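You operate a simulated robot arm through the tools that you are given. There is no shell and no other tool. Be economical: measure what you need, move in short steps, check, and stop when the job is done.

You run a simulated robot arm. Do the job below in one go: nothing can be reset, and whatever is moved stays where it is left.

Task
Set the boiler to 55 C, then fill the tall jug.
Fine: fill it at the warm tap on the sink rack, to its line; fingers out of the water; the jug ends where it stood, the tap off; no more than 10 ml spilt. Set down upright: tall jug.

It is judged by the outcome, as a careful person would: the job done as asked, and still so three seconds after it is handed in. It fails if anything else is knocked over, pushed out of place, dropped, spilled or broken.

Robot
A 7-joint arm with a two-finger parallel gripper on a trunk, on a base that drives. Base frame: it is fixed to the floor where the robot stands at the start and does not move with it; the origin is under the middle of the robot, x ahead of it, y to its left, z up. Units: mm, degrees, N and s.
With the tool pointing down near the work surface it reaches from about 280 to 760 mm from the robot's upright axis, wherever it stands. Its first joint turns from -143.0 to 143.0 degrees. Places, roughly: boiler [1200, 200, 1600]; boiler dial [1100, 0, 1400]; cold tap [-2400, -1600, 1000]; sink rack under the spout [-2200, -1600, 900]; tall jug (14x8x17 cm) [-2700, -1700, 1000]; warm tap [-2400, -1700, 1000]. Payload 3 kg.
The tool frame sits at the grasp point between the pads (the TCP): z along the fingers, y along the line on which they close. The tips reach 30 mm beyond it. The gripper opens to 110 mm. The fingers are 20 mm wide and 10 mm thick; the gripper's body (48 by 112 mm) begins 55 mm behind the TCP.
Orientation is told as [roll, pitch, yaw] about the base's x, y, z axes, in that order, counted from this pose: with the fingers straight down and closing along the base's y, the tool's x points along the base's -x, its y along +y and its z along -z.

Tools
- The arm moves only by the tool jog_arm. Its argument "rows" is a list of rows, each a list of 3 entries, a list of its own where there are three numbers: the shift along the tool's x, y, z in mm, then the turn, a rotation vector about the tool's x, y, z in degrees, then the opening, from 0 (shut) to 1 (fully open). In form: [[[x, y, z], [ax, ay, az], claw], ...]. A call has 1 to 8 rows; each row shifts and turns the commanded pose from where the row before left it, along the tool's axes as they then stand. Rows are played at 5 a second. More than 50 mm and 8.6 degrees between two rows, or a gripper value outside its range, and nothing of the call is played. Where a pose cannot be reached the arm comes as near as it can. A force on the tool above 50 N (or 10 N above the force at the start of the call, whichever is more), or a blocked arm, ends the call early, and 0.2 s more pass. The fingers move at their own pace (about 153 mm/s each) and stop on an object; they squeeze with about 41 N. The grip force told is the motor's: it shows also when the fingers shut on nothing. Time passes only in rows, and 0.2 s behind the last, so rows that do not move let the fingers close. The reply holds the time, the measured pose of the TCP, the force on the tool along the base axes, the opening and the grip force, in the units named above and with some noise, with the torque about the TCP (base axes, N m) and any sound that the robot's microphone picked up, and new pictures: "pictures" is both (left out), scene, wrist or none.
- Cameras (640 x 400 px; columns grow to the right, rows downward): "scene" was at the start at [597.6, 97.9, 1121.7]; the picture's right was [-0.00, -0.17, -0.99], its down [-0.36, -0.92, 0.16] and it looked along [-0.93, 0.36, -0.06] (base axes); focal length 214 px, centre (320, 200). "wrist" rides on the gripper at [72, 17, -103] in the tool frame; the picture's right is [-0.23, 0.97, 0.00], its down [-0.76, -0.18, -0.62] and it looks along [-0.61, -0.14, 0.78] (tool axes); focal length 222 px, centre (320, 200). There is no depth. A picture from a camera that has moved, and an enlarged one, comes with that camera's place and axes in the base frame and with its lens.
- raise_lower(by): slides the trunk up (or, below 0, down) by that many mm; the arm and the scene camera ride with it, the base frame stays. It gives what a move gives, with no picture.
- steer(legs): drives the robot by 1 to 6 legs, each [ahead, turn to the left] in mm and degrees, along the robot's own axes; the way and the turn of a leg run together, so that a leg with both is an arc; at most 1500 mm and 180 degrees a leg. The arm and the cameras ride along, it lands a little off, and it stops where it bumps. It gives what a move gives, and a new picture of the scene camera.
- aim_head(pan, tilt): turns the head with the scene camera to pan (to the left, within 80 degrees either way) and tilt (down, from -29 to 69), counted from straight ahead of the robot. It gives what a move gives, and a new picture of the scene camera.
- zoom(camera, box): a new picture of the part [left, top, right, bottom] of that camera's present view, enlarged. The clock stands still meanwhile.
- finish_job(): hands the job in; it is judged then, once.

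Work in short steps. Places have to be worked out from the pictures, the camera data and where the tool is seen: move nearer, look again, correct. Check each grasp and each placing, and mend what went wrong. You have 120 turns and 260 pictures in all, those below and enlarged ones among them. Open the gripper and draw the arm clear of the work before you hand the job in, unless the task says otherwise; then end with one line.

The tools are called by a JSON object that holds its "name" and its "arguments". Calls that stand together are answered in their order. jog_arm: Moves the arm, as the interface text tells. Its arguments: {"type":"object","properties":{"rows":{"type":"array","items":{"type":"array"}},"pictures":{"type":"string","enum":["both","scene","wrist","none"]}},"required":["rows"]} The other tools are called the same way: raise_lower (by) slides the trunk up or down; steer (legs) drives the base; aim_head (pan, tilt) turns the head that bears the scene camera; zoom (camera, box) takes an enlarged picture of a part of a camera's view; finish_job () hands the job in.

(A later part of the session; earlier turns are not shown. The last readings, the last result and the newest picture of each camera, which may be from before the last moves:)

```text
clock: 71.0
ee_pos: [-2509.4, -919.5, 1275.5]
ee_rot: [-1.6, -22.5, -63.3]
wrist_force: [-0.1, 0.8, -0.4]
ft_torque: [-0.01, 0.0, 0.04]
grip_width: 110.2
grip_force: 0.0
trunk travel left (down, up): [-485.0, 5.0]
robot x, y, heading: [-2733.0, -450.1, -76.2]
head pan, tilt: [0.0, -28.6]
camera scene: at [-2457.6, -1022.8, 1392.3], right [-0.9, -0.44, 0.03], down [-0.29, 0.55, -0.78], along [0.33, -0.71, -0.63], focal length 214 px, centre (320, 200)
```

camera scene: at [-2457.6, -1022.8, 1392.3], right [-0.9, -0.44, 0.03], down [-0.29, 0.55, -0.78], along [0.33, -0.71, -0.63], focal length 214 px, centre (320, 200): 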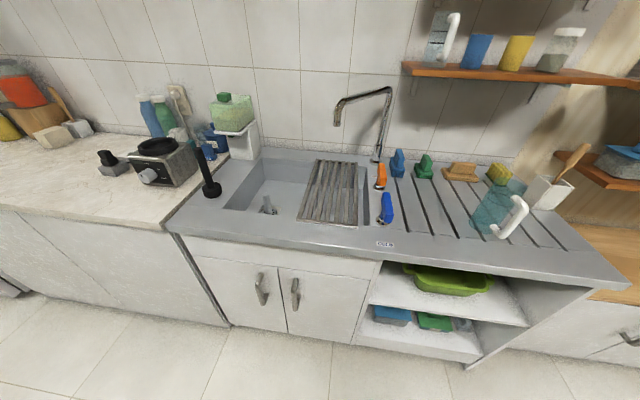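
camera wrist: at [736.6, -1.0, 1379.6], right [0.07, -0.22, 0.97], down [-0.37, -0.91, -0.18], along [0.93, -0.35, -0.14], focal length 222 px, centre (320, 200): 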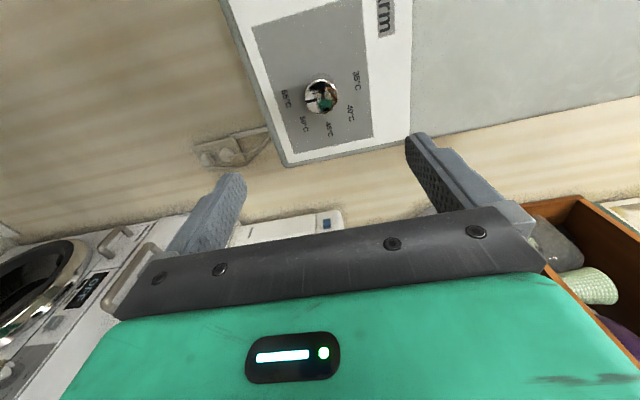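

{"name": "zoom", "arguments": {"camera": "scene", "box": [290, 80, 610, 280]}}

```text
2.00 times, centred on (450, 180) of scene
camera zoom: at [-2457.6, -1022.8, 1392.3], right [-0.9, -0.44, 0.03], down [-0.29, 0.55, -0.78], along [0.33, -0.71, -0.63], focal length 429 px, centre (60, 240)
```

zoom: 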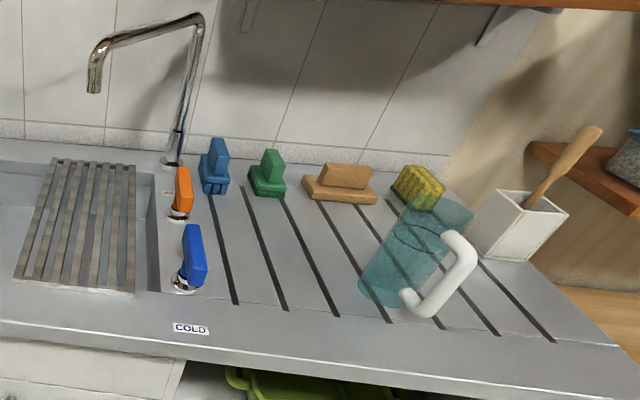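

Estimates: deck z≈900, jug ≈(-2737,-1717), warm tap ≈(-2376,-1761), counter edge about 1000 mm ahead of the robot. I square up and approach by 520 mm.

{"name": "steer", "arguments": {"legs": [[0, 3], [520, 0]]}}

{"name": "zoom", "arguments": {"camera": "wrist", "box": [0, 0, 640, 400]}}

```text
clock: 74.5
ee_pos: [-2345.7, -1403.0, 1275.1]
ee_rot: [-1.6, -22.5, -61.2]
wrist_force: [0.2, -0.3, -0.1]
ft_torque: [0.0, 0.01, 0.0]
grip_width: 110.2
grip_force: 0.0
trunk travel left (down, up): [-485.0, 5.0]
robot x, y, heading: [-2587.8, -943.5, -74.0]
head pan, tilt: [0.0, -28.6]
camera scene: at [-2289.9, -1505.0, 1392.4], right [-0.88, -0.47, 0.03], down [-0.32, 0.54, -0.78], along [0.36, -0.69, -0.63], focal length 214 px, centre (320, 200)
```

scene: 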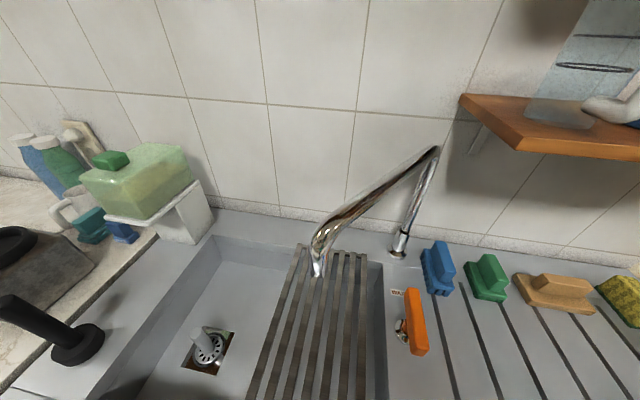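

```text
1.00 times, centred on (320, 200) of wrist (not enlarged: the box is as wide or as high as the picture)
camera zoom: at [-2379.7, -1300.9, 1341.6], right [0.96, 0.28, 0.06], down [0.08, -0.48, 0.87], along [0.27, -0.83, -0.49], focal length 222 px, centre (320, 200)
```

zoom: 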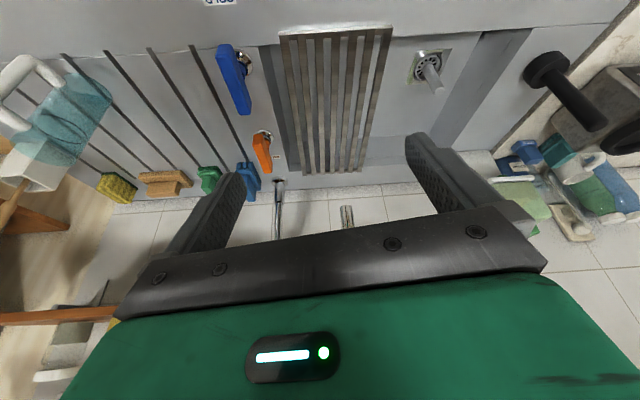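

Spout tip triangulated at (-2223,-1632,1161); warm lever centre at about (-2379,-1757,941), cold lever about (-2433,-1571). I need a horizontal tool at low height, so I lift and level the tool first, then lower the trunk.

{"name": "jog_arm", "arguments": {"rows": [[[-10, 0, -30], [0, -8.5, 0], 1], [[-10, 0, -30], [0, -8.5, 0], 1], [[-20, 0, -20], [0, -8.5, 0], 1], [[-30, 0, -10], [0, -8.5, 0], 1], [[-30, 0, 0], [0, -8.5, 0], 1], [[-30, 0, 0], [0, -8.5, 0], 1], [[-30, 0, 0], [0, -8.5, 0], 1], [[-30, 0, 0], [0, -8, 0], 1]], "pictures": "none"}}

{"name": "raise_lower", "arguments": {"by": -300}}

{"name": "aim_head", "arguments": {"pan": 0, "tilt": 30}}

```text
clock: 76.2
ee_pos: [-2318.4, -1441.4, 1504.2]
ee_rot: [-93.1, -88.5, 31.4]
wrist_force: [0.4, -0.4, 0.2]
ft_torque: [-0.02, 0.0, 0.02]
grip_width: 110.0
grip_force: 0.0
trunk travel left (down, up): [-485.0, 5.0]
robot x, y, heading: [-2588.8, -945.7, -73.9]
head pan, tilt: [0.0, -28.6]
```

```text
clock: 79.2
ee_pos: [-2317.9, -1440.6, 1203.9]
ee_rot: [-90.8, -88.5, 29.0]
wrist_force: [0.4, 0.0, 0.1]
ft_torque: [0.01, -0.02, -0.01]
grip_width: 110.1
grip_force: 0.0
trunk travel left (down, up): [-185.0, 305.0]
robot x, y, heading: [-2586.2, -947.1, -74.1]
head pan, tilt: [0.0, -28.6]
```

```text
clock: 80.5
ee_pos: [-2318.1, -1440.2, 1203.5]
ee_rot: [-90.9, -88.5, 29.2]
wrist_force: [0.2, -0.5, 0.7]
ft_torque: [-0.01, 0.02, 0.0]
grip_width: 110.3
grip_force: 0.0
trunk travel left (down, up): [-185.0, 305.0]
robot x, y, heading: [-2590.3, -943.2, -73.8]
head pan, tilt: [0.0, 30.0]
camera scene: at [-2336.4, -1407.6, 1268.1], right [-0.88, -0.47, 0.03], down [-0.26, 0.43, -0.87], along [0.4, -0.77, -0.5], focal length 214 px, centre (320, 200)
```

scene: 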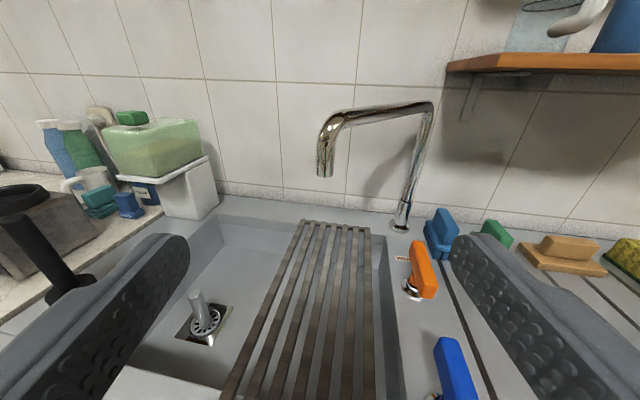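

I move the arm rightwards toward the jug and look at it.

{"name": "jog_arm", "arguments": {"rows": [[[0, -40, -10], [4, 0, 0], 1], [[0, -40, -10], [4, 0, 0], 1], [[0, -45, -5], [4, 0, 0], 1], [[0, -45, 0], [4, 0, 0], 1], [[0, -45, 0], [4, 0, 0], 1], [[0, -45, 0], [4, 0, 0], 1], [[0, -45, 0], [4, 0, 0], 1], [[0, 0, 0], [4, 0, 0], 1]], "pictures": "both"}}

```text
clock: 82.3
ee_pos: [-2617.8, -1501.7, 1212.8]
ee_rot: [-123.2, -88.5, 29.3]
wrist_force: [-0.2, -0.3, 0.4]
ft_torque: [-0.03, 0.01, -0.03]
grip_width: 110.1
grip_force: 0.1
trunk travel left (down, up): [-185.0, 305.0]
robot x, y, heading: [-2590.2, -945.2, -73.7]
head pan, tilt: [0.0, 30.0]
camera scene: at [-2615.4, -1463.1, 1275.1], right [-1.0, 0.07, 0.02], down [0.01, 0.49, -0.87], along [-0.07, -0.87, -0.49], focal length 214 px, centre (320, 200)
camera wrist: at [-2596.2, -1400.2, 1137.3], right [0.98, -0.06, 0.21], down [-0.12, 0.64, 0.76], along [-0.18, -0.76, 0.62], focal length 222 px, centre (320, 200)
```

scene: 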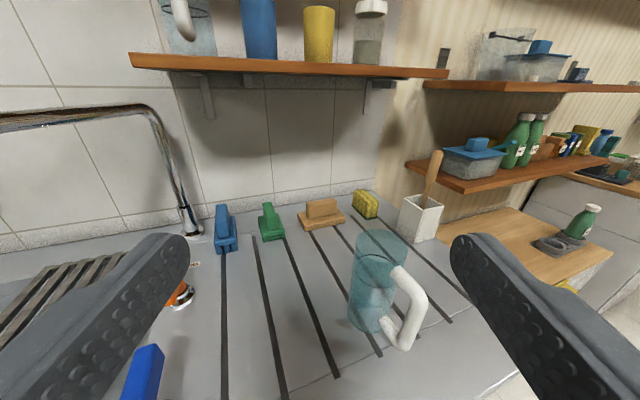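
wrist: 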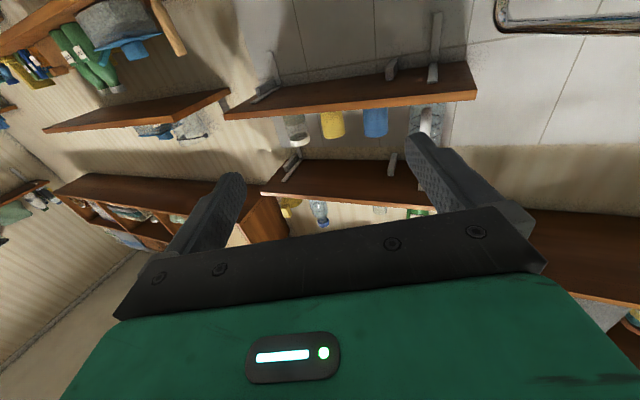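

{"name": "zoom", "arguments": {"camera": "scene", "box": [310, 210, 460, 360]}}

```text
2.67 times, centred on (385, 285) of scene
camera zoom: at [-2615.4, -1463.1, 1275.1], right [-1.0, 0.07, 0.02], down [0.01, 0.49, -0.87], along [-0.07, -0.87, -0.49], focal length 572 px, centre (147, -27)
```

zoom: 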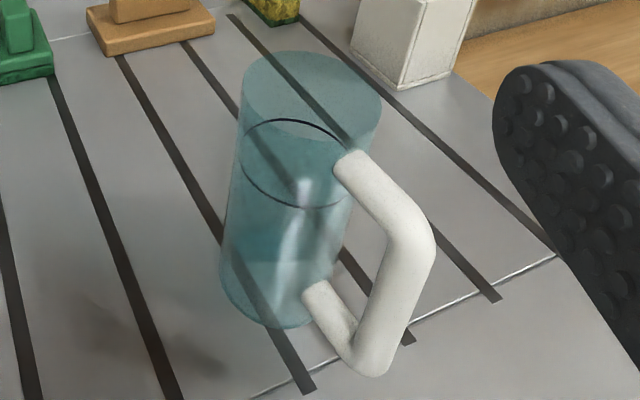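

The jug's axis is at about (-2727,-1693), handle pointing toward the robot (heading ≈116°), black line about a third below the rim. Since the spout prevents a top grip under it and the handle blocks a front grip, I'll first turn the jug by a top grip. I roll 60 mm closer and tip the tool down.

{"name": "steer", "arguments": {"legs": [[60, 0]]}}

{"name": "jog_arm", "arguments": {"rows": [[[0, 0, 0], [0, 8.5, 0], 1], [[0, 0, 0], [0, 8.5, 0], 1], [[0, 0, 0], [0, 8.5, 0], 1], [[0, 0, 0], [0, 8.5, 0], 1], [[0, 0, 0], [0, 8.5, 0], 1], [[0, 0, 0], [0, 8.5, 0], 1], [[0, 0, 0], [0, 8.5, 0], 1], [[0, 0, 0], [0, 8.5, 0], 1]], "pictures": "none"}}

{"name": "jog_arm", "arguments": {"rows": [[[0, 0, 0], [0, 8.5, 0], 1], [[0, 0, 0], [0, 8.5, 0], 1], [[0, 0, 0], [0, 3.5, 0], 1], [[0, 0, 0], [0, 0, 0], 1]], "pictures": "wrist"}}

```text
clock: 83.3
ee_pos: [-2602.6, -1558.6, 1212.6]
ee_rot: [-123.7, -88.6, 30.2]
wrist_force: [0.3, 0.7, 0.4]
ft_torque: [0.01, -0.02, 0.01]
grip_width: 110.2
grip_force: 0.1
trunk travel left (down, up): [-185.0, 305.0]
robot x, y, heading: [-2568.4, -1004.9, -73.9]
head pan, tilt: [0.0, 30.0]
camera scene: at [-2598.3, -1520.9, 1275.3], right [-1.0, 0.06, 0.02], down [0.01, 0.49, -0.87], along [-0.07, -0.87, -0.49], focal length 214 px, centre (320, 200)
```

scene: 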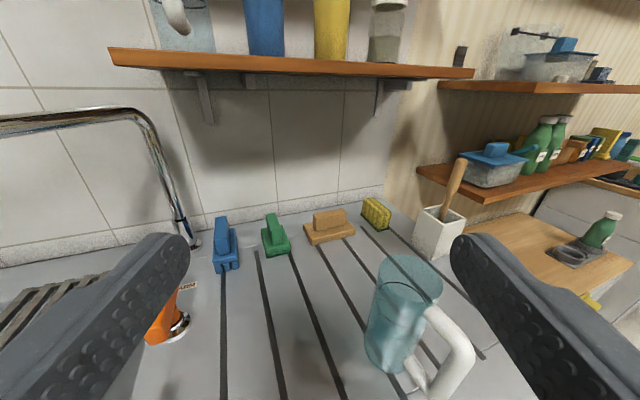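

```text
clock: 85.1
ee_pos: [-2600.6, -1558.5, 1213.1]
ee_rot: [-1.3, -22.7, -93.3]
wrist_force: [-0.2, 1.4, -0.4]
ft_torque: [-0.03, 0.04, 0.02]
grip_width: 109.7
grip_force: 0.1
trunk travel left (down, up): [-185.0, 305.0]
robot x, y, heading: [-2571.3, -1004.7, -73.8]
head pan, tilt: [0.0, 30.0]
```

```text
clock: 86.1
ee_pos: [-2594.7, -1552.2, 1181.3]
ee_rot: [-1.2, -2.2, -93.5]
wrist_force: [0.2, -0.2, 0.1]
ft_torque: [0.03, -0.01, -0.05]
grip_width: 110.0
grip_force: 0.0
out of reach, approached as far as the arm can: row 2, 3
trunk travel left (down, up): [-185.0, 305.0]
robot x, y, heading: [-2571.7, -1002.2, -74.1]
head pan, tilt: [0.0, 30.0]
camera wrist: at [-2570.6, -1476.7, 1281.6], right [0.96, -0.29, -0.01], down [-0.21, -0.72, 0.66], along [-0.2, -0.63, -0.75], focal length 222 px, centre (320, 200)
```

wrist: 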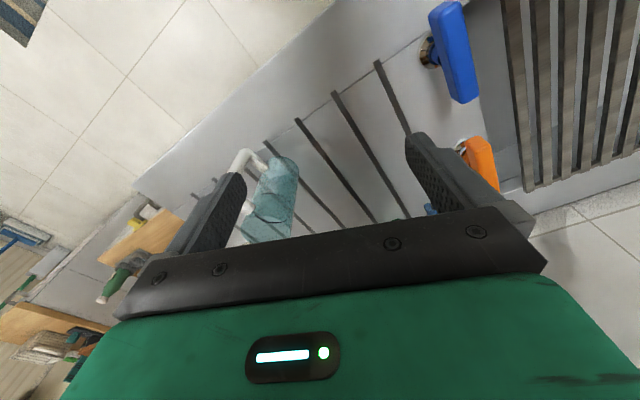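

Tool is now vertical at z 1181. I move above the jug (tips well above its rim) and turn to close across the handle direction.

{"name": "jog_arm", "arguments": {"rows": [[[-37, -30, 9], [0, 2, 0], 1], [[-37, -31, 9], [0, 0, 0], 1], [[-37, -31, 9], [0, 0, 0], 1], [[-37, -31, 9], [0, 0, 0], 1], [[0, 0, 0], [0, 0, -7.4], 1], [[0, 0, 0], [0, 0, -7.4], 1], [[0, 0, 0], [0, 0, -7.4], 1], [[0, 0, 0], [0, 0, -7.3], 1]], "pictures": "both"}}

```text
clock: 87.9
ee_pos: [-2663.5, -1620.6, 1117.1]
ee_rot: [-1.2, 0.2, -64.1]
wrist_force: [0.2, -0.8, -1.2]
ft_torque: [0.0, -0.03, 0.03]
grip_width: 109.8
grip_force: 0.1
out of reach, approached as far as the arm can: row 1, 2, 3, 4
trunk travel left (down, up): [-185.0, 305.0]
robot x, y, heading: [-2570.4, -1004.3, -74.2]
head pan, tilt: [0.0, 30.0]
camera scene: at [-2637.3, -1677.3, 1158.9], right [-0.9, -0.44, 0.02], down [-0.37, 0.78, 0.51], along [-0.24, 0.45, -0.86], focal length 214 px, centre (320, 200)
camera wrist: at [-2678.2, -1547.0, 1220.7], right [0.97, 0.22, -0.02], down [0.19, -0.76, 0.62], along [0.12, -0.61, -0.78], focal length 222 px, centre (320, 200)
```

scene: 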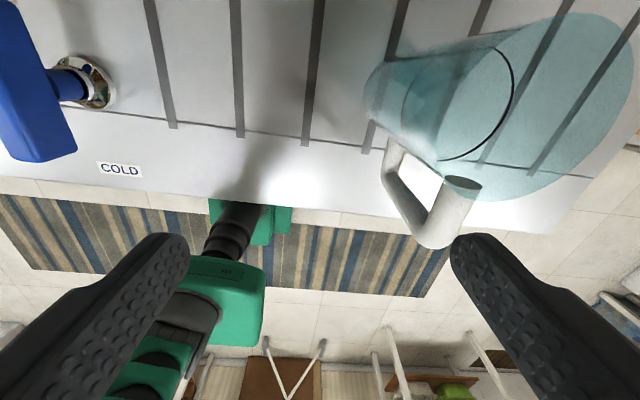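
wrist: 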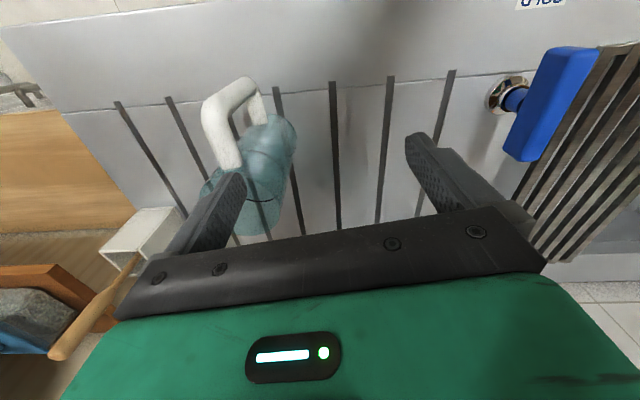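

The arm reach limits height here, so I raise the trunk 60 mm for clearance, then move over the jug.

{"name": "raise_lower", "arguments": {"by": 60}}

{"name": "jog_arm", "arguments": {"rows": [[[-20, -45, 0], [1, 0, 0], 1], [[-20, -45, 0], [0, 0, 0], 1], [[0, 0, 0], [0, 0, 0], 1]], "pictures": "both"}}

```text
clock: 88.9
ee_pos: [-2664.6, -1620.3, 1176.7]
ee_rot: [-1.2, 0.4, -64.2]
wrist_force: [-1.4, 0.4, -1.1]
ft_torque: [0.0, 0.01, -0.03]
grip_width: 110.0
grip_force: 0.1
trunk travel left (down, up): [-245.0, 245.0]
robot x, y, heading: [-2569.7, -1006.0, -74.0]
head pan, tilt: [0.0, 30.0]
```

```text
clock: 89.7
ee_pos: [-2716.3, -1651.8, 1141.8]
ee_rot: [-2.1, 0.4, -64.2]
wrist_force: [-1.4, -0.2, -0.1]
ft_torque: [-0.01, -0.05, 0.0]
grip_width: 110.2
grip_force: 0.0
out of reach, approached as far as the arm can: row 1, 2
trunk travel left (down, up): [-245.0, 245.0]
robot x, y, heading: [-2574.3, -1002.9, -73.9]
head pan, tilt: [0.0, 30.0]
camera scene: at [-2687.9, -1709.2, 1183.7], right [-0.9, -0.44, 0.04], down [-0.36, 0.79, 0.5], along [-0.25, 0.44, -0.86], focal length 214 px, centre (320, 200)
camera wrist: at [-2727.5, -1578.3, 1245.2], right [0.97, 0.22, -0.04], down [0.2, -0.76, 0.62], along [0.11, -0.62, -0.78], focal length 222 px, centre (320, 200)
```

scene: 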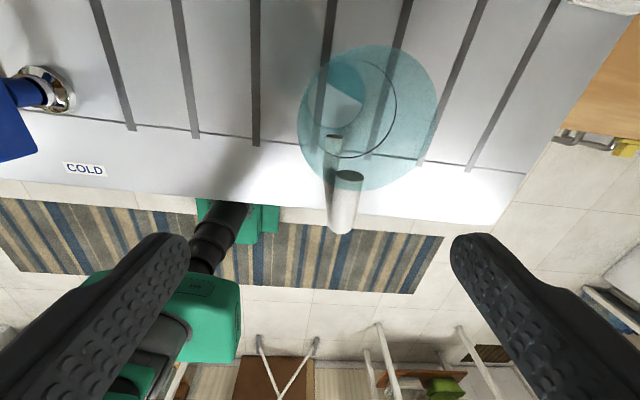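
wrist: 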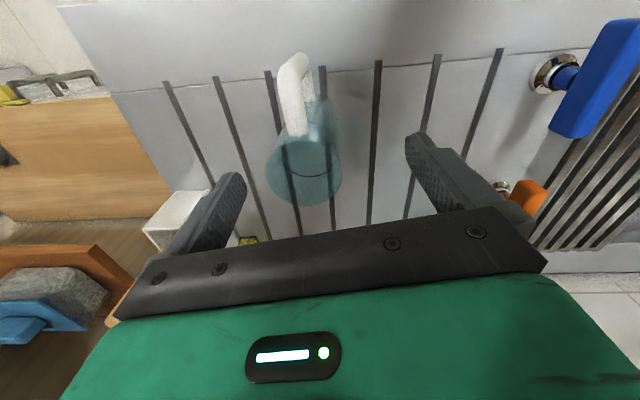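

Jug axis ≈ (-2724,-1699). I raise the trunk 60 mm more for clearance, centre over it and then look.

{"name": "raise_lower", "arguments": {"by": 60}}

{"name": "jog_arm", "arguments": {"rows": [[[-20, -14, 0], [-2, 0, 0], 1], [[-19, -14, 0], [0, 0, 0], 1], [[0, 0, 0], [0, 0, 0], 1]], "pictures": "both"}}

```text
clock: 90.7
ee_pos: [-2714.8, -1651.4, 1201.9]
ee_rot: [-2.3, 0.4, -64.2]
wrist_force: [0.6, -0.5, -0.7]
ft_torque: [-0.01, 0.01, 0.0]
grip_width: 110.0
grip_force: 0.0
trunk travel left (down, up): [-305.0, 185.0]
robot x, y, heading: [-2569.3, -1007.7, -73.9]
head pan, tilt: [0.0, 30.0]
```

```text
clock: 91.5
ee_pos: [-2715.5, -1660.4, 1196.2]
ee_rot: [-1.2, 0.4, -64.2]
wrist_force: [-0.2, 0.0, -0.1]
ft_torque: [0.01, -0.01, -0.03]
grip_width: 109.9
grip_force: 0.0
out of reach, approached as far as the arm can: row 1, 2
trunk travel left (down, up): [-305.0, 185.0]
robot x, y, heading: [-2570.1, -1006.3, -74.0]
head pan, tilt: [0.0, 30.0]
camera scene: at [-2687.8, -1717.8, 1237.4], right [-0.9, -0.44, 0.02], down [-0.37, 0.78, 0.51], along [-0.24, 0.45, -0.86], focal length 214 px, centre (320, 200)
camera wrist: at [-2728.4, -1587.4, 1299.2], right [0.98, 0.22, -0.02], down [0.19, -0.76, 0.62], along [0.12, -0.61, -0.78], focal length 222 px, centre (320, 200)
```

scene: 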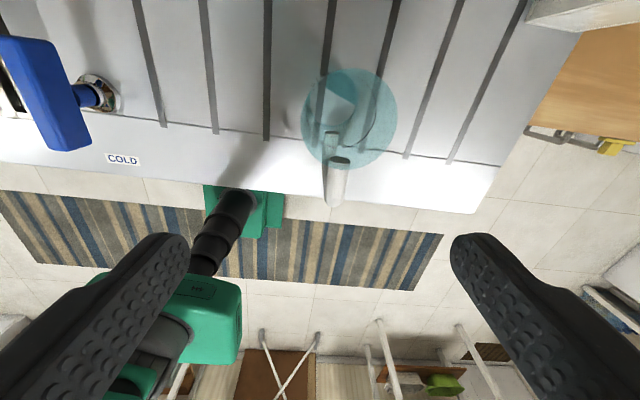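
wrist: 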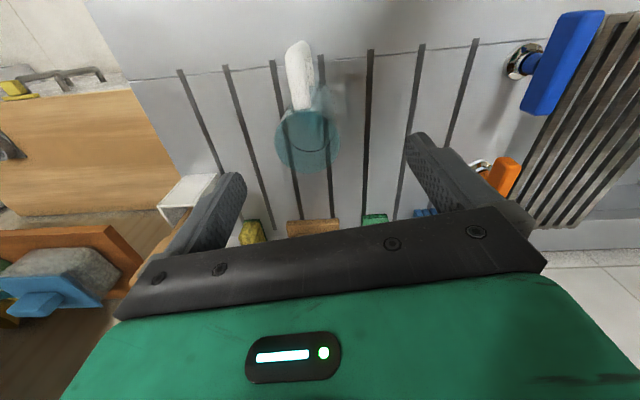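

{"name": "jog_arm", "arguments": {"rows": [[[0, 0, 30], [0, 0, 0], 1], [[-16, -12, 22], [0, 0, 0], 1], [[-15, -12, 15], [0, 0, 0], 1], [[0, 0, 0], [0, 0, 0], 1]], "pictures": "both"}}

```text
clock: 92.5
ee_pos: [-2721.1, -1697.1, 1129.8]
ee_rot: [-0.2, 0.4, -64.3]
wrist_force: [-0.9, -0.3, 0.5]
ft_torque: [0.0, 0.0, 0.0]
grip_width: 110.1
grip_force: 0.0
trunk travel left (down, up): [-305.0, 185.0]
robot x, y, heading: [-2569.2, -1005.3, -74.0]
head pan, tilt: [0.0, 30.0]
camera scene: at [-2694.6, -1755.4, 1170.7], right [-0.9, -0.44, 0.0], down [-0.37, 0.78, 0.51], along [-0.22, 0.45, -0.86], focal length 214 px, centre (320, 200)
camera wrist: at [-2736.1, -1625.5, 1232.9], right [0.98, 0.22, -0.01], down [0.18, -0.77, 0.62], along [0.13, -0.6, -0.79], focal length 222 px, centre (320, 200)
```

scene: 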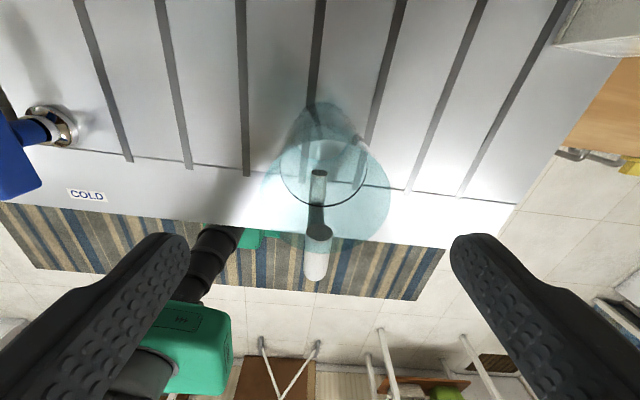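
wrist: 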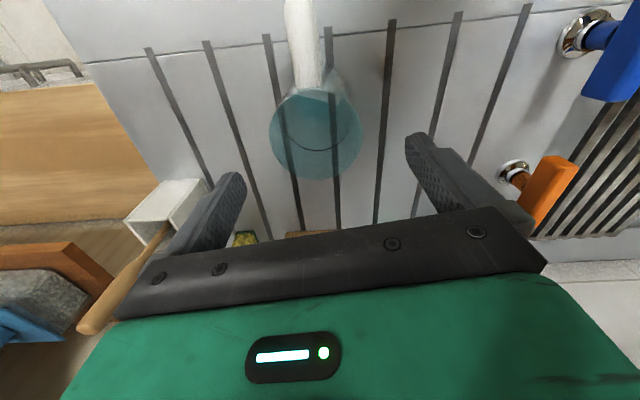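

Rays from both cameras converge for a rim at z≈1050 (deck ≈880) with axis (-2725,-1699.5). I shift 4 mm and descend to TCP z≈1020.

{"name": "jog_arm", "arguments": {"rows": [[[0, -4, 0], [0, 0, 0], 1], [[0, 0, 40], [0, 0, 0], 1], [[0, 0, 40], [0, 0, 0], 1], [[0, 0, 30], [0, 0, 0], 1], [[0, 0, 0], [0, 0, 0], 1]], "pictures": "both"}}

```text
clock: 93.7
ee_pos: [-2725.6, -1698.9, 1020.4]
ee_rot: [-0.2, 0.2, -64.2]
wrist_force: [1.3, -0.4, -0.5]
ft_torque: [-0.02, -0.02, 0.04]
grip_width: 109.9
grip_force: 0.0
trunk travel left (down, up): [-305.0, 185.0]
robot x, y, heading: [-2568.9, -1003.3, -73.7]
head pan, tilt: [0.0, 30.0]
camera scene: at [-2699.1, -1756.7, 1061.5], right [-0.9, -0.44, 0.0], down [-0.37, 0.78, 0.51], along [-0.22, 0.45, -0.86], focal length 214 px, centre (320, 200)
camera wrist: at [-2740.6, -1626.8, 1123.6], right [0.98, 0.22, -0.01], down [0.18, -0.77, 0.62], along [0.13, -0.6, -0.79], focal length 222 px, centre (320, 200)
```

scene: 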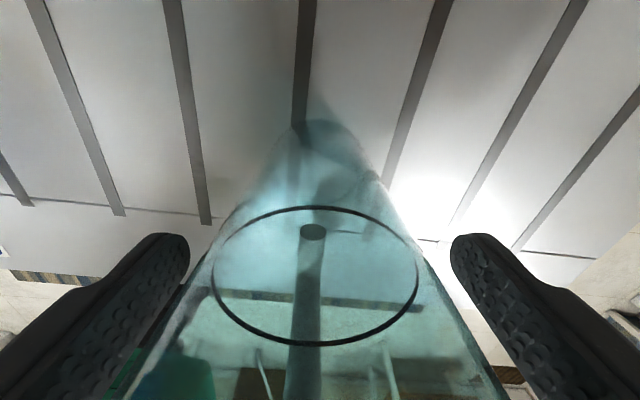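
wrist: 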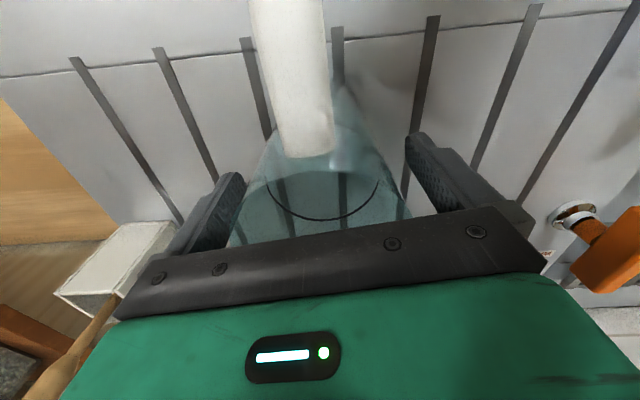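

The fingers straddle the jug evenly. I close on it.

{"name": "jog_arm", "arguments": {"rows": [[[0, 0, 0], [0, 0, 0], 0.8], [[0, 0, 0], [0, 0, 0], 0.7], [[0, 0, 0], [0, 0, 0], 0.6], [[0, 0, 0], [0, 0, 0], 0.5], [[0, 0, 0], [0, 0, 0], 0.5]], "pictures": "none"}}

```text
clock: 94.9
ee_pos: [-2724.8, -1698.7, 1019.3]
ee_rot: [-0.1, 0.4, -64.1]
wrist_force: [0.0, -0.9, -0.5]
ft_torque: [-0.02, -0.01, -0.02]
grip_width: 72.9
grip_force: 41.3
trunk travel left (down, up): [-305.0, 185.0]
robot x, y, heading: [-2571.7, -1001.0, -74.0]
head pan, tilt: [0.0, 30.0]
```

Held at 73 mm with no side force. I lift 15 mm and turn it about 100° counter-clockwise.

{"name": "jog_arm", "arguments": {"rows": [[[0, 0, -15], [0, 0, 0], 0.5], [[0, 0, 0], [0, 0, -8.4], 0.5], [[0, 0, 0], [0, 0, -8.4], 0.5], [[0, 0, 0], [0, 0, -8.4], 0.5], [[0, 0, 0], [0, 0, -8.4], 0.5], [[0, 0, 0], [0, 0, -8.4], 0.5], [[0, 0, 0], [0, 0, -8.4], 0.5], [[0, 0, 0], [0, 0, 0], 0.5]], "pictures": "scene"}}

```text
clock: 96.7
ee_pos: [-2725.9, -1698.9, 1033.3]
ee_rot: [0.1, 0.4, -13.7]
wrist_force: [-0.3, -0.5, -0.6]
ft_torque: [-0.01, -0.06, 0.04]
grip_width: 72.5
grip_force: 41.1
trunk travel left (down, up): [-305.0, 185.0]
robot x, y, heading: [-2574.5, -1006.7, -73.9]
head pan, tilt: [0.0, 30.0]
camera scene: at [-2667.3, -1716.0, 1076.0], right [-0.24, -0.97, 0.0], down [-0.84, 0.2, 0.51], along [-0.49, 0.12, -0.86], focal length 214 px, centre (320, 200)
```

scene: 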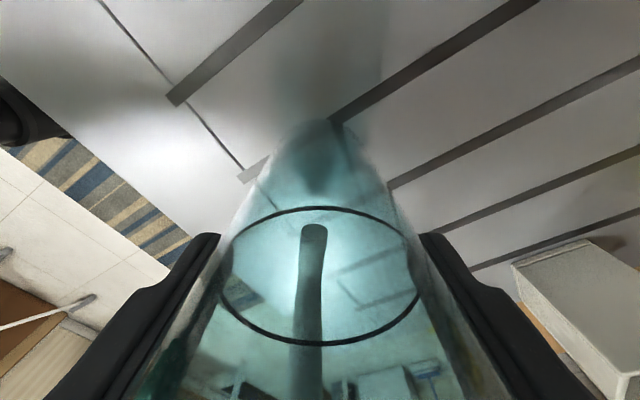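

{"name": "jog_arm", "arguments": {"rows": [[[0, 0, 0], [0, 0, -8.4], 0.5], [[0, 0, 0], [0, 0, -8.4], 0.5], [[0, 0, 0], [0, 0, -8.4], 0.5], [[0, 0, 0], [0, 0, -8.4], 0.5], [[0, 0, 0], [0, 0, -8.4], 0.5], [[0, 0, 0], [0, 0, -8.4], 0.5], [[0, 0, 0], [0, 0, 0], 0.5]], "pictures": "scene"}}

```text
clock: 98.3
ee_pos: [-2726.6, -1699.1, 1033.9]
ee_rot: [0.3, 0.1, 36.7]
wrist_force: [-0.8, 0.0, -0.6]
ft_torque: [0.03, -0.05, 0.01]
grip_width: 73.1
grip_force: 40.7
trunk travel left (down, up): [-305.0, 185.0]
robot x, y, heading: [-2573.0, -1004.6, -74.0]
head pan, tilt: [0.0, 30.0]
camera scene: at [-2677.2, -1664.3, 1075.8], right [0.6, -0.8, -0.01], down [-0.69, -0.52, 0.5], along [-0.41, -0.3, -0.86], focal length 214 px, centre (320, 200)
```

scene: 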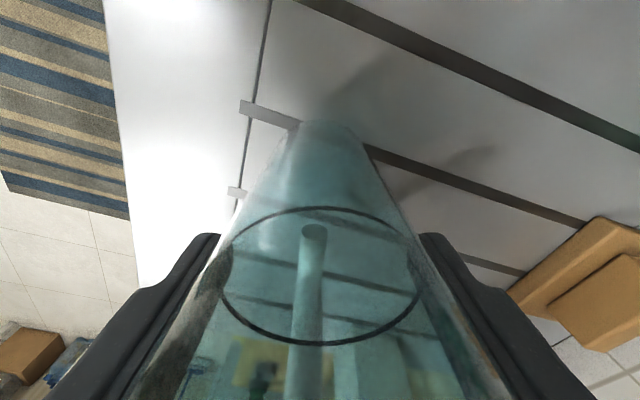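

The jug turned with the gripper. I lower it 15 mm and check the contact force.

{"name": "jog_arm", "arguments": {"rows": [[[0, 0, 8], [0, 0, 0], 0.5], [[0, 0, 5], [0, 0, 0], 0.5], [[0, 0, 2], [0, 0, 0], 0.5], [[0, 0, 0], [0, 0, 0], 0.5]], "pictures": "none"}}

```text
clock: 99.3
ee_pos: [-2726.5, -1699.3, 1019.1]
ee_rot: [0.3, 0.2, 36.7]
wrist_force: [0.2, 1.7, 10.1]
ft_torque: [-0.27, -0.19, 0.04]
grip_width: 72.9
grip_force: 41.4
trunk travel left (down, up): [-305.0, 185.0]
robot x, y, heading: [-2571.8, -1005.1, -73.8]
head pan, tilt: [0.0, 30.0]
```

Contact (10 N upward): the jug is on the deck. I open and rise 115 mm.

{"name": "jog_arm", "arguments": {"rows": [[[0, 0, 0], [0, 0, 0], 0.8], [[0, 0, 0], [0, 0, 0], 1], [[0, 0, -40], [0, 0, 0], 1], [[0, 0, -40], [0, 0, 0], 1], [[0, 0, -30], [0, 0, 0], 1], [[0, 0, 0], [0, 0, 0], 1]], "pictures": "scene"}}

```text
clock: 100.7
ee_pos: [-2725.7, -1698.9, 1128.2]
ee_rot: [0.5, 0.1, 36.7]
wrist_force: [0.9, -0.2, 0.3]
ft_torque: [0.01, 0.0, 0.0]
grip_width: 109.9
grip_force: 0.0
trunk travel left (down, up): [-305.0, 185.0]
robot x, y, heading: [-2569.9, -1004.1, -74.1]
head pan, tilt: [0.0, 30.0]
camera scene: at [-2677.2, -1664.1, 1169.6], right [0.6, -0.8, -0.01], down [-0.69, -0.52, 0.5], along [-0.41, -0.29, -0.86], focal length 214 px, centre (320, 200)
```

scene: 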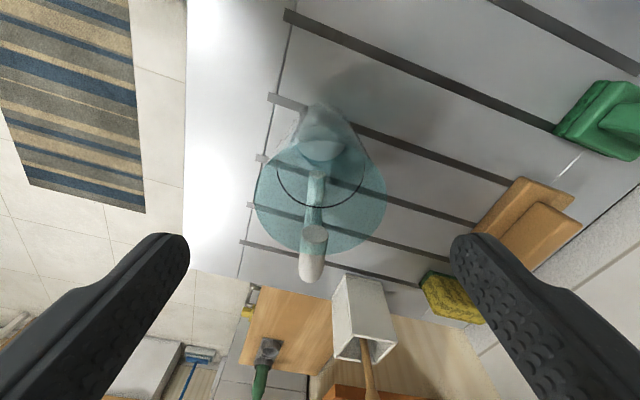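

The jug stands upright with its handle turned away. I back the arm off toward the robot and unwind the yaw.

{"name": "jog_arm", "arguments": {"rows": [[[-33, 30, -8], [0, 0, 0], 1], [[-33, 30, -8], [0, 0, 0], 1], [[-33, 30, -8], [0, 0, 0], 1], [[-33, 29, -8], [0, 0, 8.4], 1], [[0, 0, 0], [0, 0, 8.5], 1], [[0, 0, 0], [0, 0, 8.5], 1], [[0, 0, 0], [0, 0, 8.5], 1], [[0, 0, 0], [0, 0, 8.5], 1]], "pictures": "none"}}

{"name": "jog_arm", "arguments": {"rows": [[[0, 0, 0], [0, 0, 8.5], 1], [[0, 0, 0], [0, 0, 8.5], 1], [[0, 0, 0], [0, 0, 8.5], 1], [[0, 0, 0], [0, 0, 8.5], 1], [[0, 0, 0], [0, 0, 8.5], 1], [[0, 0, 0], [0, 0, 8.5], 1], [[0, 0, 0], [0, 0, 8.5], 1], [[0, 0, 0], [0, 0, 8.5], 1]], "pictures": "none"}}

{"name": "jog_arm", "arguments": {"rows": [[[0, 0, 0], [0, 0, 8.5], 1], [[0, 0, 0], [0, 0, 8.5], 1], [[0, 0, 0], [0, 0, 4], 1], [[0, 0, 0], [0, 0, 0], 1]], "pictures": "wrist"}}

```text
clock: 102.5
ee_pos: [-2692.4, -1524.6, 1162.4]
ee_rot: [0.2, 0.4, -5.9]
wrist_force: [0.4, 0.6, 1.0]
ft_torque: [0.02, -0.02, 0.02]
grip_width: 110.2
grip_force: 0.1
trunk travel left (down, up): [-305.0, 185.0]
robot x, y, heading: [-2569.3, -1006.1, -73.8]
head pan, tilt: [0.0, 30.0]
```

```text
clock: 104.3
ee_pos: [-2690.2, -1524.9, 1161.2]
ee_rot: [-0.3, 0.3, -73.9]
wrist_force: [0.4, -0.2, -0.1]
ft_torque: [0.01, -0.02, 0.0]
grip_width: 110.1
grip_force: 0.0
trunk travel left (down, up): [-305.0, 185.0]
robot x, y, heading: [-2572.7, -1001.2, -73.9]
head pan, tilt: [0.0, 30.0]
```

```text
clock: 105.3
ee_pos: [-2690.5, -1525.3, 1161.4]
ee_rot: [-0.4, 0.1, -94.8]
wrist_force: [-0.1, 0.8, -0.2]
ft_torque: [-0.01, 0.02, 0.03]
grip_width: 110.1
grip_force: 0.1
trunk travel left (down, up): [-305.0, 185.0]
robot x, y, heading: [-2565.8, -1004.1, -73.8]
head pan, tilt: [0.0, 30.0]
camera wrist: at [-2666.7, -1454.1, 1265.1], right [0.95, -0.31, -0.01], down [-0.24, -0.75, 0.62], along [-0.2, -0.59, -0.78], focal length 222 px, centre (320, 200)
```

wrist: 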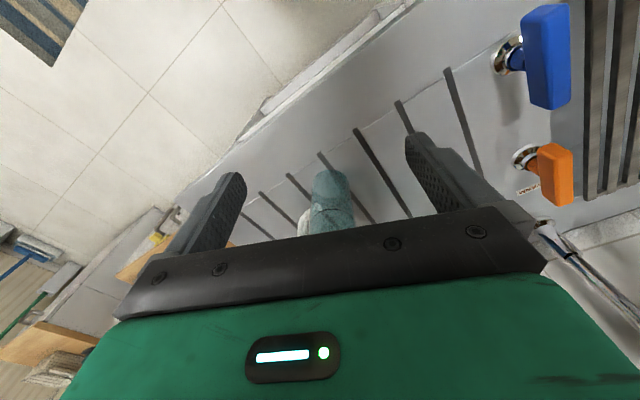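

{"name": "zoom", "arguments": {"camera": "wrist", "box": [480, 110, 600, 230]}}

```text
3.33 times, centred on (540, 170) of wrist
camera zoom: at [-2666.7, -1454.1, 1265.1], right [0.95, -0.31, -0.01], down [-0.24, -0.75, 0.62], along [-0.2, -0.59, -0.78], focal length 740 px, centre (-413, 300)
```

zoom: 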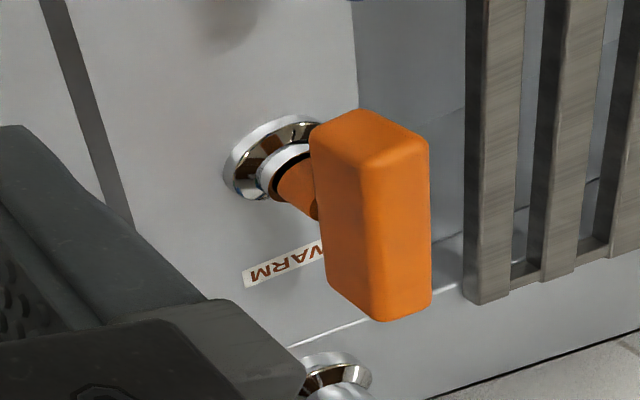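

The levers are bars on posts, pointing to the wall when closed. Now I level the tool while rising, then lower the trunk for a front grip on the jug.

{"name": "jog_arm", "arguments": {"rows": [[[0, 0, -30], [0, -8.5, 0], 1], [[0, 0, -30], [0, -8.5, 0], 1], [[-10, 0, -30], [0, -8.5, 0], 1], [[-20, 0, -20], [0, -8.5, 0], 1], [[-25, 0, -20], [0, -8.5, 0], 1], [[-25, 0, -10], [0, -8.5, 0], 1], [[-20, 0, -10], [0, -8.5, 0], 1], [[-10, 0, 0], [0, -8.5, 0], 1]], "pictures": "none"}}

{"name": "jog_arm", "arguments": {"rows": [[[-10, 0, 0], [0, -8.5, 0], 1], [[0, 0, 0], [0, -8.5, 0], 1], [[0, 0, 0], [0, -4.5, 0], 1], [[0, 0, 0], [0, 0, 0], 1]], "pictures": "none"}}

{"name": "raise_lower", "arguments": {"by": -280}}

{"name": "aim_head", "arguments": {"pan": 0, "tilt": 20}}

```text
clock: 107.1
ee_pos: [-2692.6, -1562.7, 1364.7]
ee_rot: [-0.8, -68.0, -94.1]
wrist_force: [0.1, -0.2, 0.1]
ft_torque: [-0.02, 0.02, 0.01]
grip_width: 109.9
grip_force: 0.0
trunk travel left (down, up): [-305.0, 185.0]
robot x, y, heading: [-2573.0, -1001.8, -74.1]
head pan, tilt: [0.0, 30.0]
```

```text
clock: 108.1
ee_pos: [-2692.3, -1566.3, 1373.7]
ee_rot: [-31.4, -89.3, -63.4]
wrist_force: [0.2, -0.5, 0.4]
ft_torque: [-0.04, 0.0, -0.03]
grip_width: 109.9
grip_force: 0.0
trunk travel left (down, up): [-305.0, 185.0]
robot x, y, heading: [-2570.0, -1007.6, -73.9]
head pan, tilt: [0.0, 30.0]
```

```text
clock: 110.9
ee_pos: [-2693.4, -1566.9, 1094.4]
ee_rot: [-29.1, -89.3, -65.8]
wrist_force: [-0.1, -0.1, 1.0]
ft_torque: [-0.01, -0.01, 0.01]
grip_width: 109.9
grip_force: 0.1
trunk travel left (down, up): [-25.0, 465.0]
robot x, y, heading: [-2573.5, -1006.6, -74.0]
head pan, tilt: [0.0, 30.0]
```

```text
clock: 111.7
ee_pos: [-2692.8, -1565.6, 1093.3]
ee_rot: [-29.1, -89.2, -65.7]
wrist_force: [-0.3, -0.7, -0.3]
ft_torque: [0.01, -0.03, 0.03]
grip_width: 110.2
grip_force: 0.0
trunk travel left (down, up): [-25.0, 465.0]
robot x, y, heading: [-2572.3, -1002.1, -74.0]
head pan, tilt: [0.0, 20.0]
camera scene: at [-2690.5, -1532.1, 1174.6], right [-1.0, 0.08, 0.01], down [0.02, 0.35, -0.94], along [-0.08, -0.93, -0.35], focal length 214 px, centre (320, 200)
```

scene: 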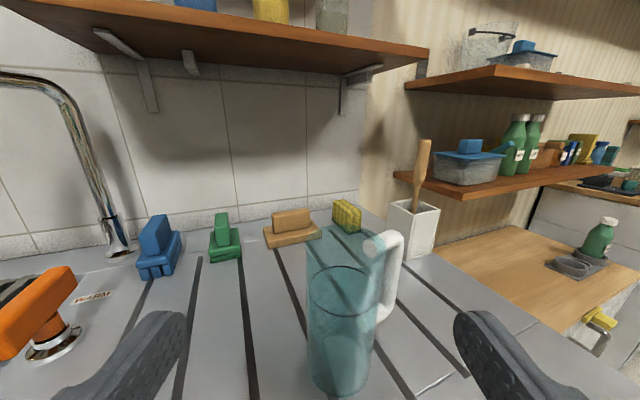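

The handle is right-rear, out of the gripper's way. I lower to z≈1000 in front of the jug, aligned with its axis.

{"name": "jog_arm", "arguments": {"rows": [[[45, -11, 0], [0, 0, 0], 1], [[45, -11, 0], [0, 0, 0], 1], [[3, 0, 30], [0, 0, 0], 1], [[0, 0, 0], [0, 0, 0], 1]], "pictures": "both"}}

```text
clock: 112.7
ee_pos: [-2716.4, -1591.4, 1002.6]
ee_rot: [-30.4, -89.3, -64.3]
wrist_force: [-0.3, -0.5, 0.2]
ft_torque: [0.03, -0.02, 0.0]
grip_width: 109.9
grip_force: 0.1
trunk travel left (down, up): [-25.0, 465.0]
robot x, y, heading: [-2571.6, -1003.0, -73.9]
head pan, tilt: [0.0, 20.0]
camera scene: at [-2714.0, -1558.8, 1083.1], right [-1.0, 0.08, 0.01], down [0.02, 0.35, -0.94], along [-0.08, -0.93, -0.35], focal length 214 px, centre (320, 200)
camera wrist: at [-2691.2, -1490.0, 931.1], right [0.97, -0.08, 0.22], down [-0.12, 0.63, 0.77], along [-0.2, -0.77, 0.6], focal length 222 px, centre (320, 200)
```

scene: 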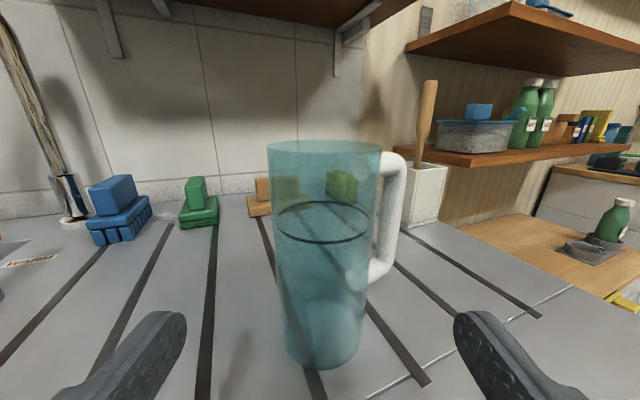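
wrist: 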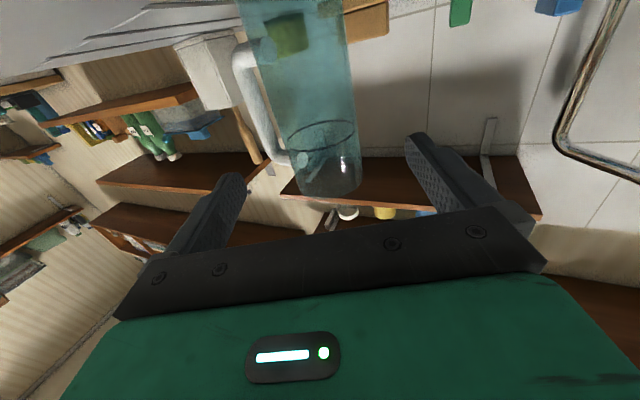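

Aligned. I advance 94 mm (keeping the tips short of the handle) and look.

{"name": "jog_arm", "arguments": {"rows": [[[0, 0, 40], [0, 0, 0], 1], [[0, 0, 30], [0, 0, 0], 1], [[0, 0, 24], [0, 0, 0], 1], [[0, 0, 0], [0, 0, 0], 1]], "pictures": "both"}}

```text
clock: 113.7
ee_pos: [-2724.5, -1686.4, 1000.1]
ee_rot: [-27.8, -89.2, -67.1]
wrist_force: [-0.3, 0.2, 0.4]
ft_torque: [0.03, -0.02, 0.01]
grip_width: 109.7
grip_force: 0.1
trunk travel left (down, up): [-25.0, 465.0]
robot x, y, heading: [-2570.1, -1002.8, -74.2]
head pan, tilt: [0.0, 20.0]
camera scene: at [-2722.1, -1652.8, 1080.7], right [-1.0, 0.08, 0.01], down [0.02, 0.35, -0.94], along [-0.08, -0.93, -0.35], focal length 214 px, centre (320, 200)
camera wrist: at [-2699.2, -1584.0, 928.7], right [0.97, -0.08, 0.22], down [-0.12, 0.63, 0.77], along [-0.2, -0.78, 0.6], focal length 222 px, centre (320, 200)
```

scene: 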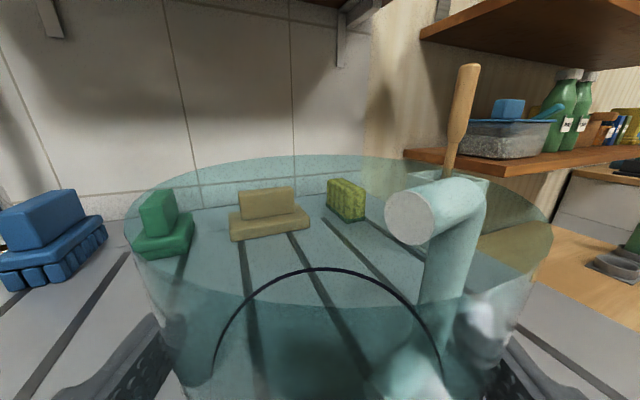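
wrist: 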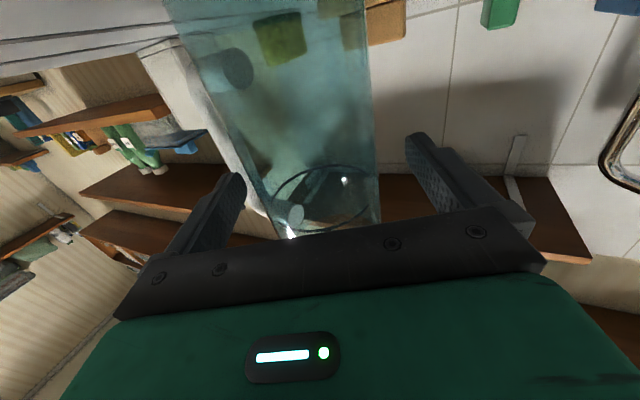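

The jug sits between the fingers. I close gently in steps.

{"name": "jog_arm", "arguments": {"rows": [[[0, 0, 0], [0, 0, 0], 0.8], [[0, 0, 0], [0, 0, 0], 0.72], [[0, 0, 0], [0, 0, 0], 0.66], [[0, 0, 0], [0, 0, 0], 0.55], [[0, 0, 0], [0, 0, 0], 0.5], [[0, 0, 0], [0, 0, 0], 0.5]], "pictures": "wrist"}}

```text
clock: 115.0
ee_pos: [-2725.1, -1686.4, 999.4]
ee_rot: [-29.3, -89.2, -65.5]
wrist_force: [0.7, -0.8, 0.6]
ft_torque: [0.01, -0.09, 0.04]
grip_width: 71.8
grip_force: 41.1
trunk travel left (down, up): [-25.0, 465.0]
robot x, y, heading: [-2573.7, -1000.3, -73.9]
head pan, tilt: [0.0, 20.0]
camera wrist: at [-2699.2, -1583.9, 928.7], right [0.97, -0.08, 0.22], down [-0.12, 0.63, 0.77], along [-0.2, -0.78, 0.6], focal length 222 px, centre (320, 200)
```

wrist: 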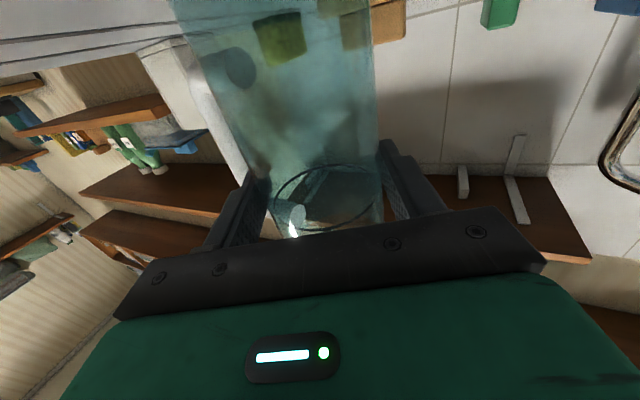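

Held at 72 mm. I lift the empty jug 105 mm and carry it in front of the rack, over the levers.

{"name": "jog_arm", "arguments": {"rows": [[[-15, 0, 0], [0, 0, 0], 0.5], [[-30, 0, 0], [0, 0, 0], 0.5], [[-30, 0, 0], [0, 0, 0], 0.5], [[-30, 0, 0], [0, 0, 0], 0.5], [[0, 20, -30], [0, 0, 0], 0.5], [[0, 30, -30], [0, 0, 0], 0.5], [[0, 40, -30], [0, 0, 0], 0.5], [[0, 40, -20], [0, 0, 0], 0.5]], "pictures": "scene"}}

```text
clock: 116.8
ee_pos: [-2587.5, -1587.9, 1103.0]
ee_rot: [-25.0, -89.1, -69.8]
wrist_force: [0.1, -0.8, -1.3]
ft_torque: [0.0, -0.02, -0.01]
grip_width: 71.7
grip_force: 40.8
trunk travel left (down, up): [-25.0, 465.0]
robot x, y, heading: [-2575.1, -1004.9, -74.0]
head pan, tilt: [0.0, 20.0]
camera scene: at [-2584.2, -1554.2, 1183.6], right [-1.0, 0.08, 0.01], down [0.02, 0.35, -0.94], along [-0.08, -0.93, -0.35], focal length 214 px, centre (320, 200)
```

scene: 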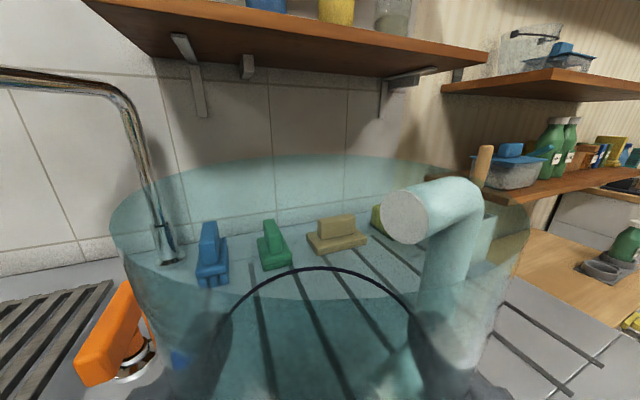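

{"name": "jog_arm", "arguments": {"rows": [[[0, 40.5, -4], [-3, 0, 0], 0.5], [[0, 40.5, -4], [-3, 0, 0], 0.5], [[0, 40.5, -4], [-3, 0, 0], 0.5], [[0, 40.5, -4], [-3, 0, 0], 0.5], [[0, 40.5, -4], [-3, 0, 0], 0.5], [[0, 40.5, -4], [-3, 0, 0], 0.5], [[0, 40.5, -4], [-3, 0, 0], 0.5], [[0, 40.5, -4], [-3, 0, 0], 0.5]], "pictures": "both"}}

```text
clock: 118.7
ee_pos: [-2268.4, -1523.0, 1104.0]
ee_rot: [-4.0, -89.2, -66.8]
wrist_force: [-0.4, -0.2, -1.1]
ft_torque: [0.02, 0.0, 0.0]
grip_width: 71.5
grip_force: 41.3
trunk travel left (down, up): [-25.0, 465.0]
robot x, y, heading: [-2572.3, -1004.8, -73.9]
head pan, tilt: [0.0, 20.0]
camera scene: at [-2281.3, -1491.8, 1184.8], right [-0.94, -0.33, 0.0], down [-0.12, 0.34, -0.93], along [0.31, -0.88, -0.36], focal length 214 px, centre (320, 200)
camera wrist: at [-2286.8, -1419.4, 1033.1], right [0.92, 0.32, 0.23], down [-0.37, 0.52, 0.77], along [0.13, -0.79, 0.6], focal length 222 px, centre (320, 200)
```

scene: 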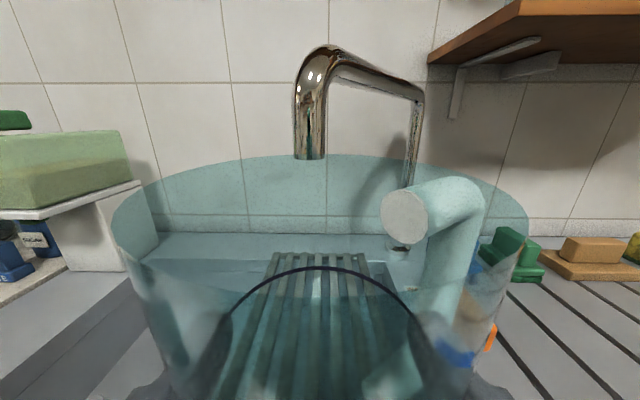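
wrist: 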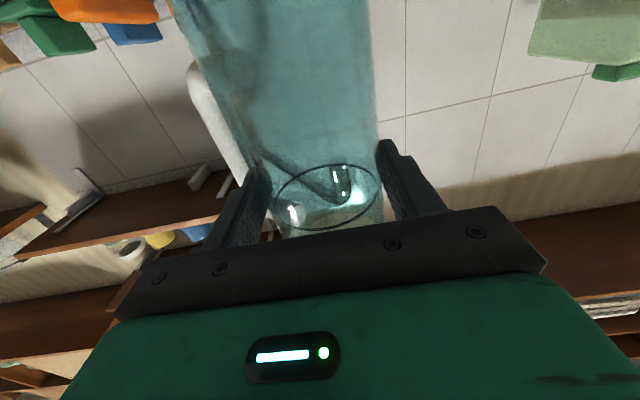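

Spout tip refined to (-2223.5,-1634,1158). I lower the jug to about 30 mm above the rack and slide it under the spout.

{"name": "jog_arm", "arguments": {"rows": [[[27, 0, 0], [0, 0, 0], 0.5], [[27, 0, 0], [0, 0, 0], 0.5], [[0, 3, 36], [0, 0, 0], 0.5], [[0, 2, 36], [0, 0, 0], 0.5], [[0, 0, 34], [0, 0, 0], 0.5], [[0, 0, 0], [0, 0, 0], 0.5]], "pictures": "both"}}

```text
clock: 120.0
ee_pos: [-2230.5, -1621.7, 1050.2]
ee_rot: [-4.5, -89.2, -66.3]
wrist_force: [-0.9, 1.2, -1.4]
ft_torque: [0.03, -0.01, -0.03]
grip_width: 71.5
grip_force: 41.0
trunk travel left (down, up): [-25.0, 465.0]
robot x, y, heading: [-2572.1, -1003.3, -73.7]
head pan, tilt: [0.0, 20.0]
camera scene: at [-2242.7, -1590.3, 1131.4], right [-0.94, -0.33, 0.0], down [-0.12, 0.33, -0.93], along [0.31, -0.88, -0.35], focal length 214 px, centre (320, 200)
camera wrist: at [-2248.2, -1517.9, 979.6], right [0.92, 0.32, 0.23], down [-0.37, 0.52, 0.77], along [0.13, -0.79, 0.6], focal length 222 px, centre (320, 200)
```

scene: 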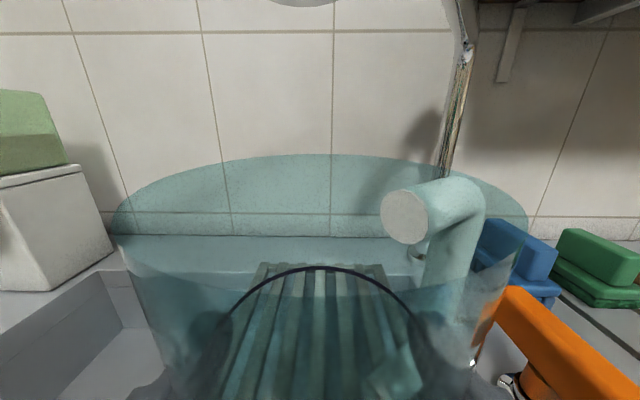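
wrist: 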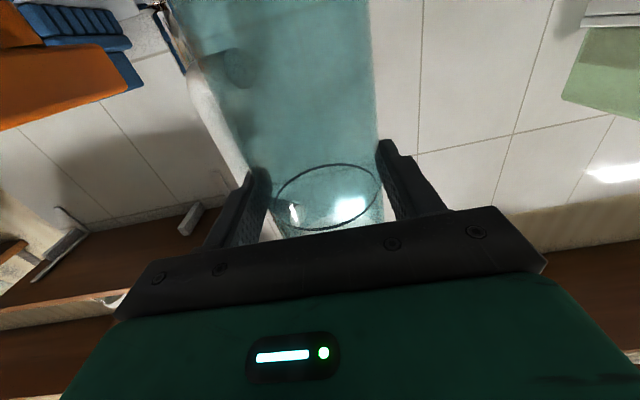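

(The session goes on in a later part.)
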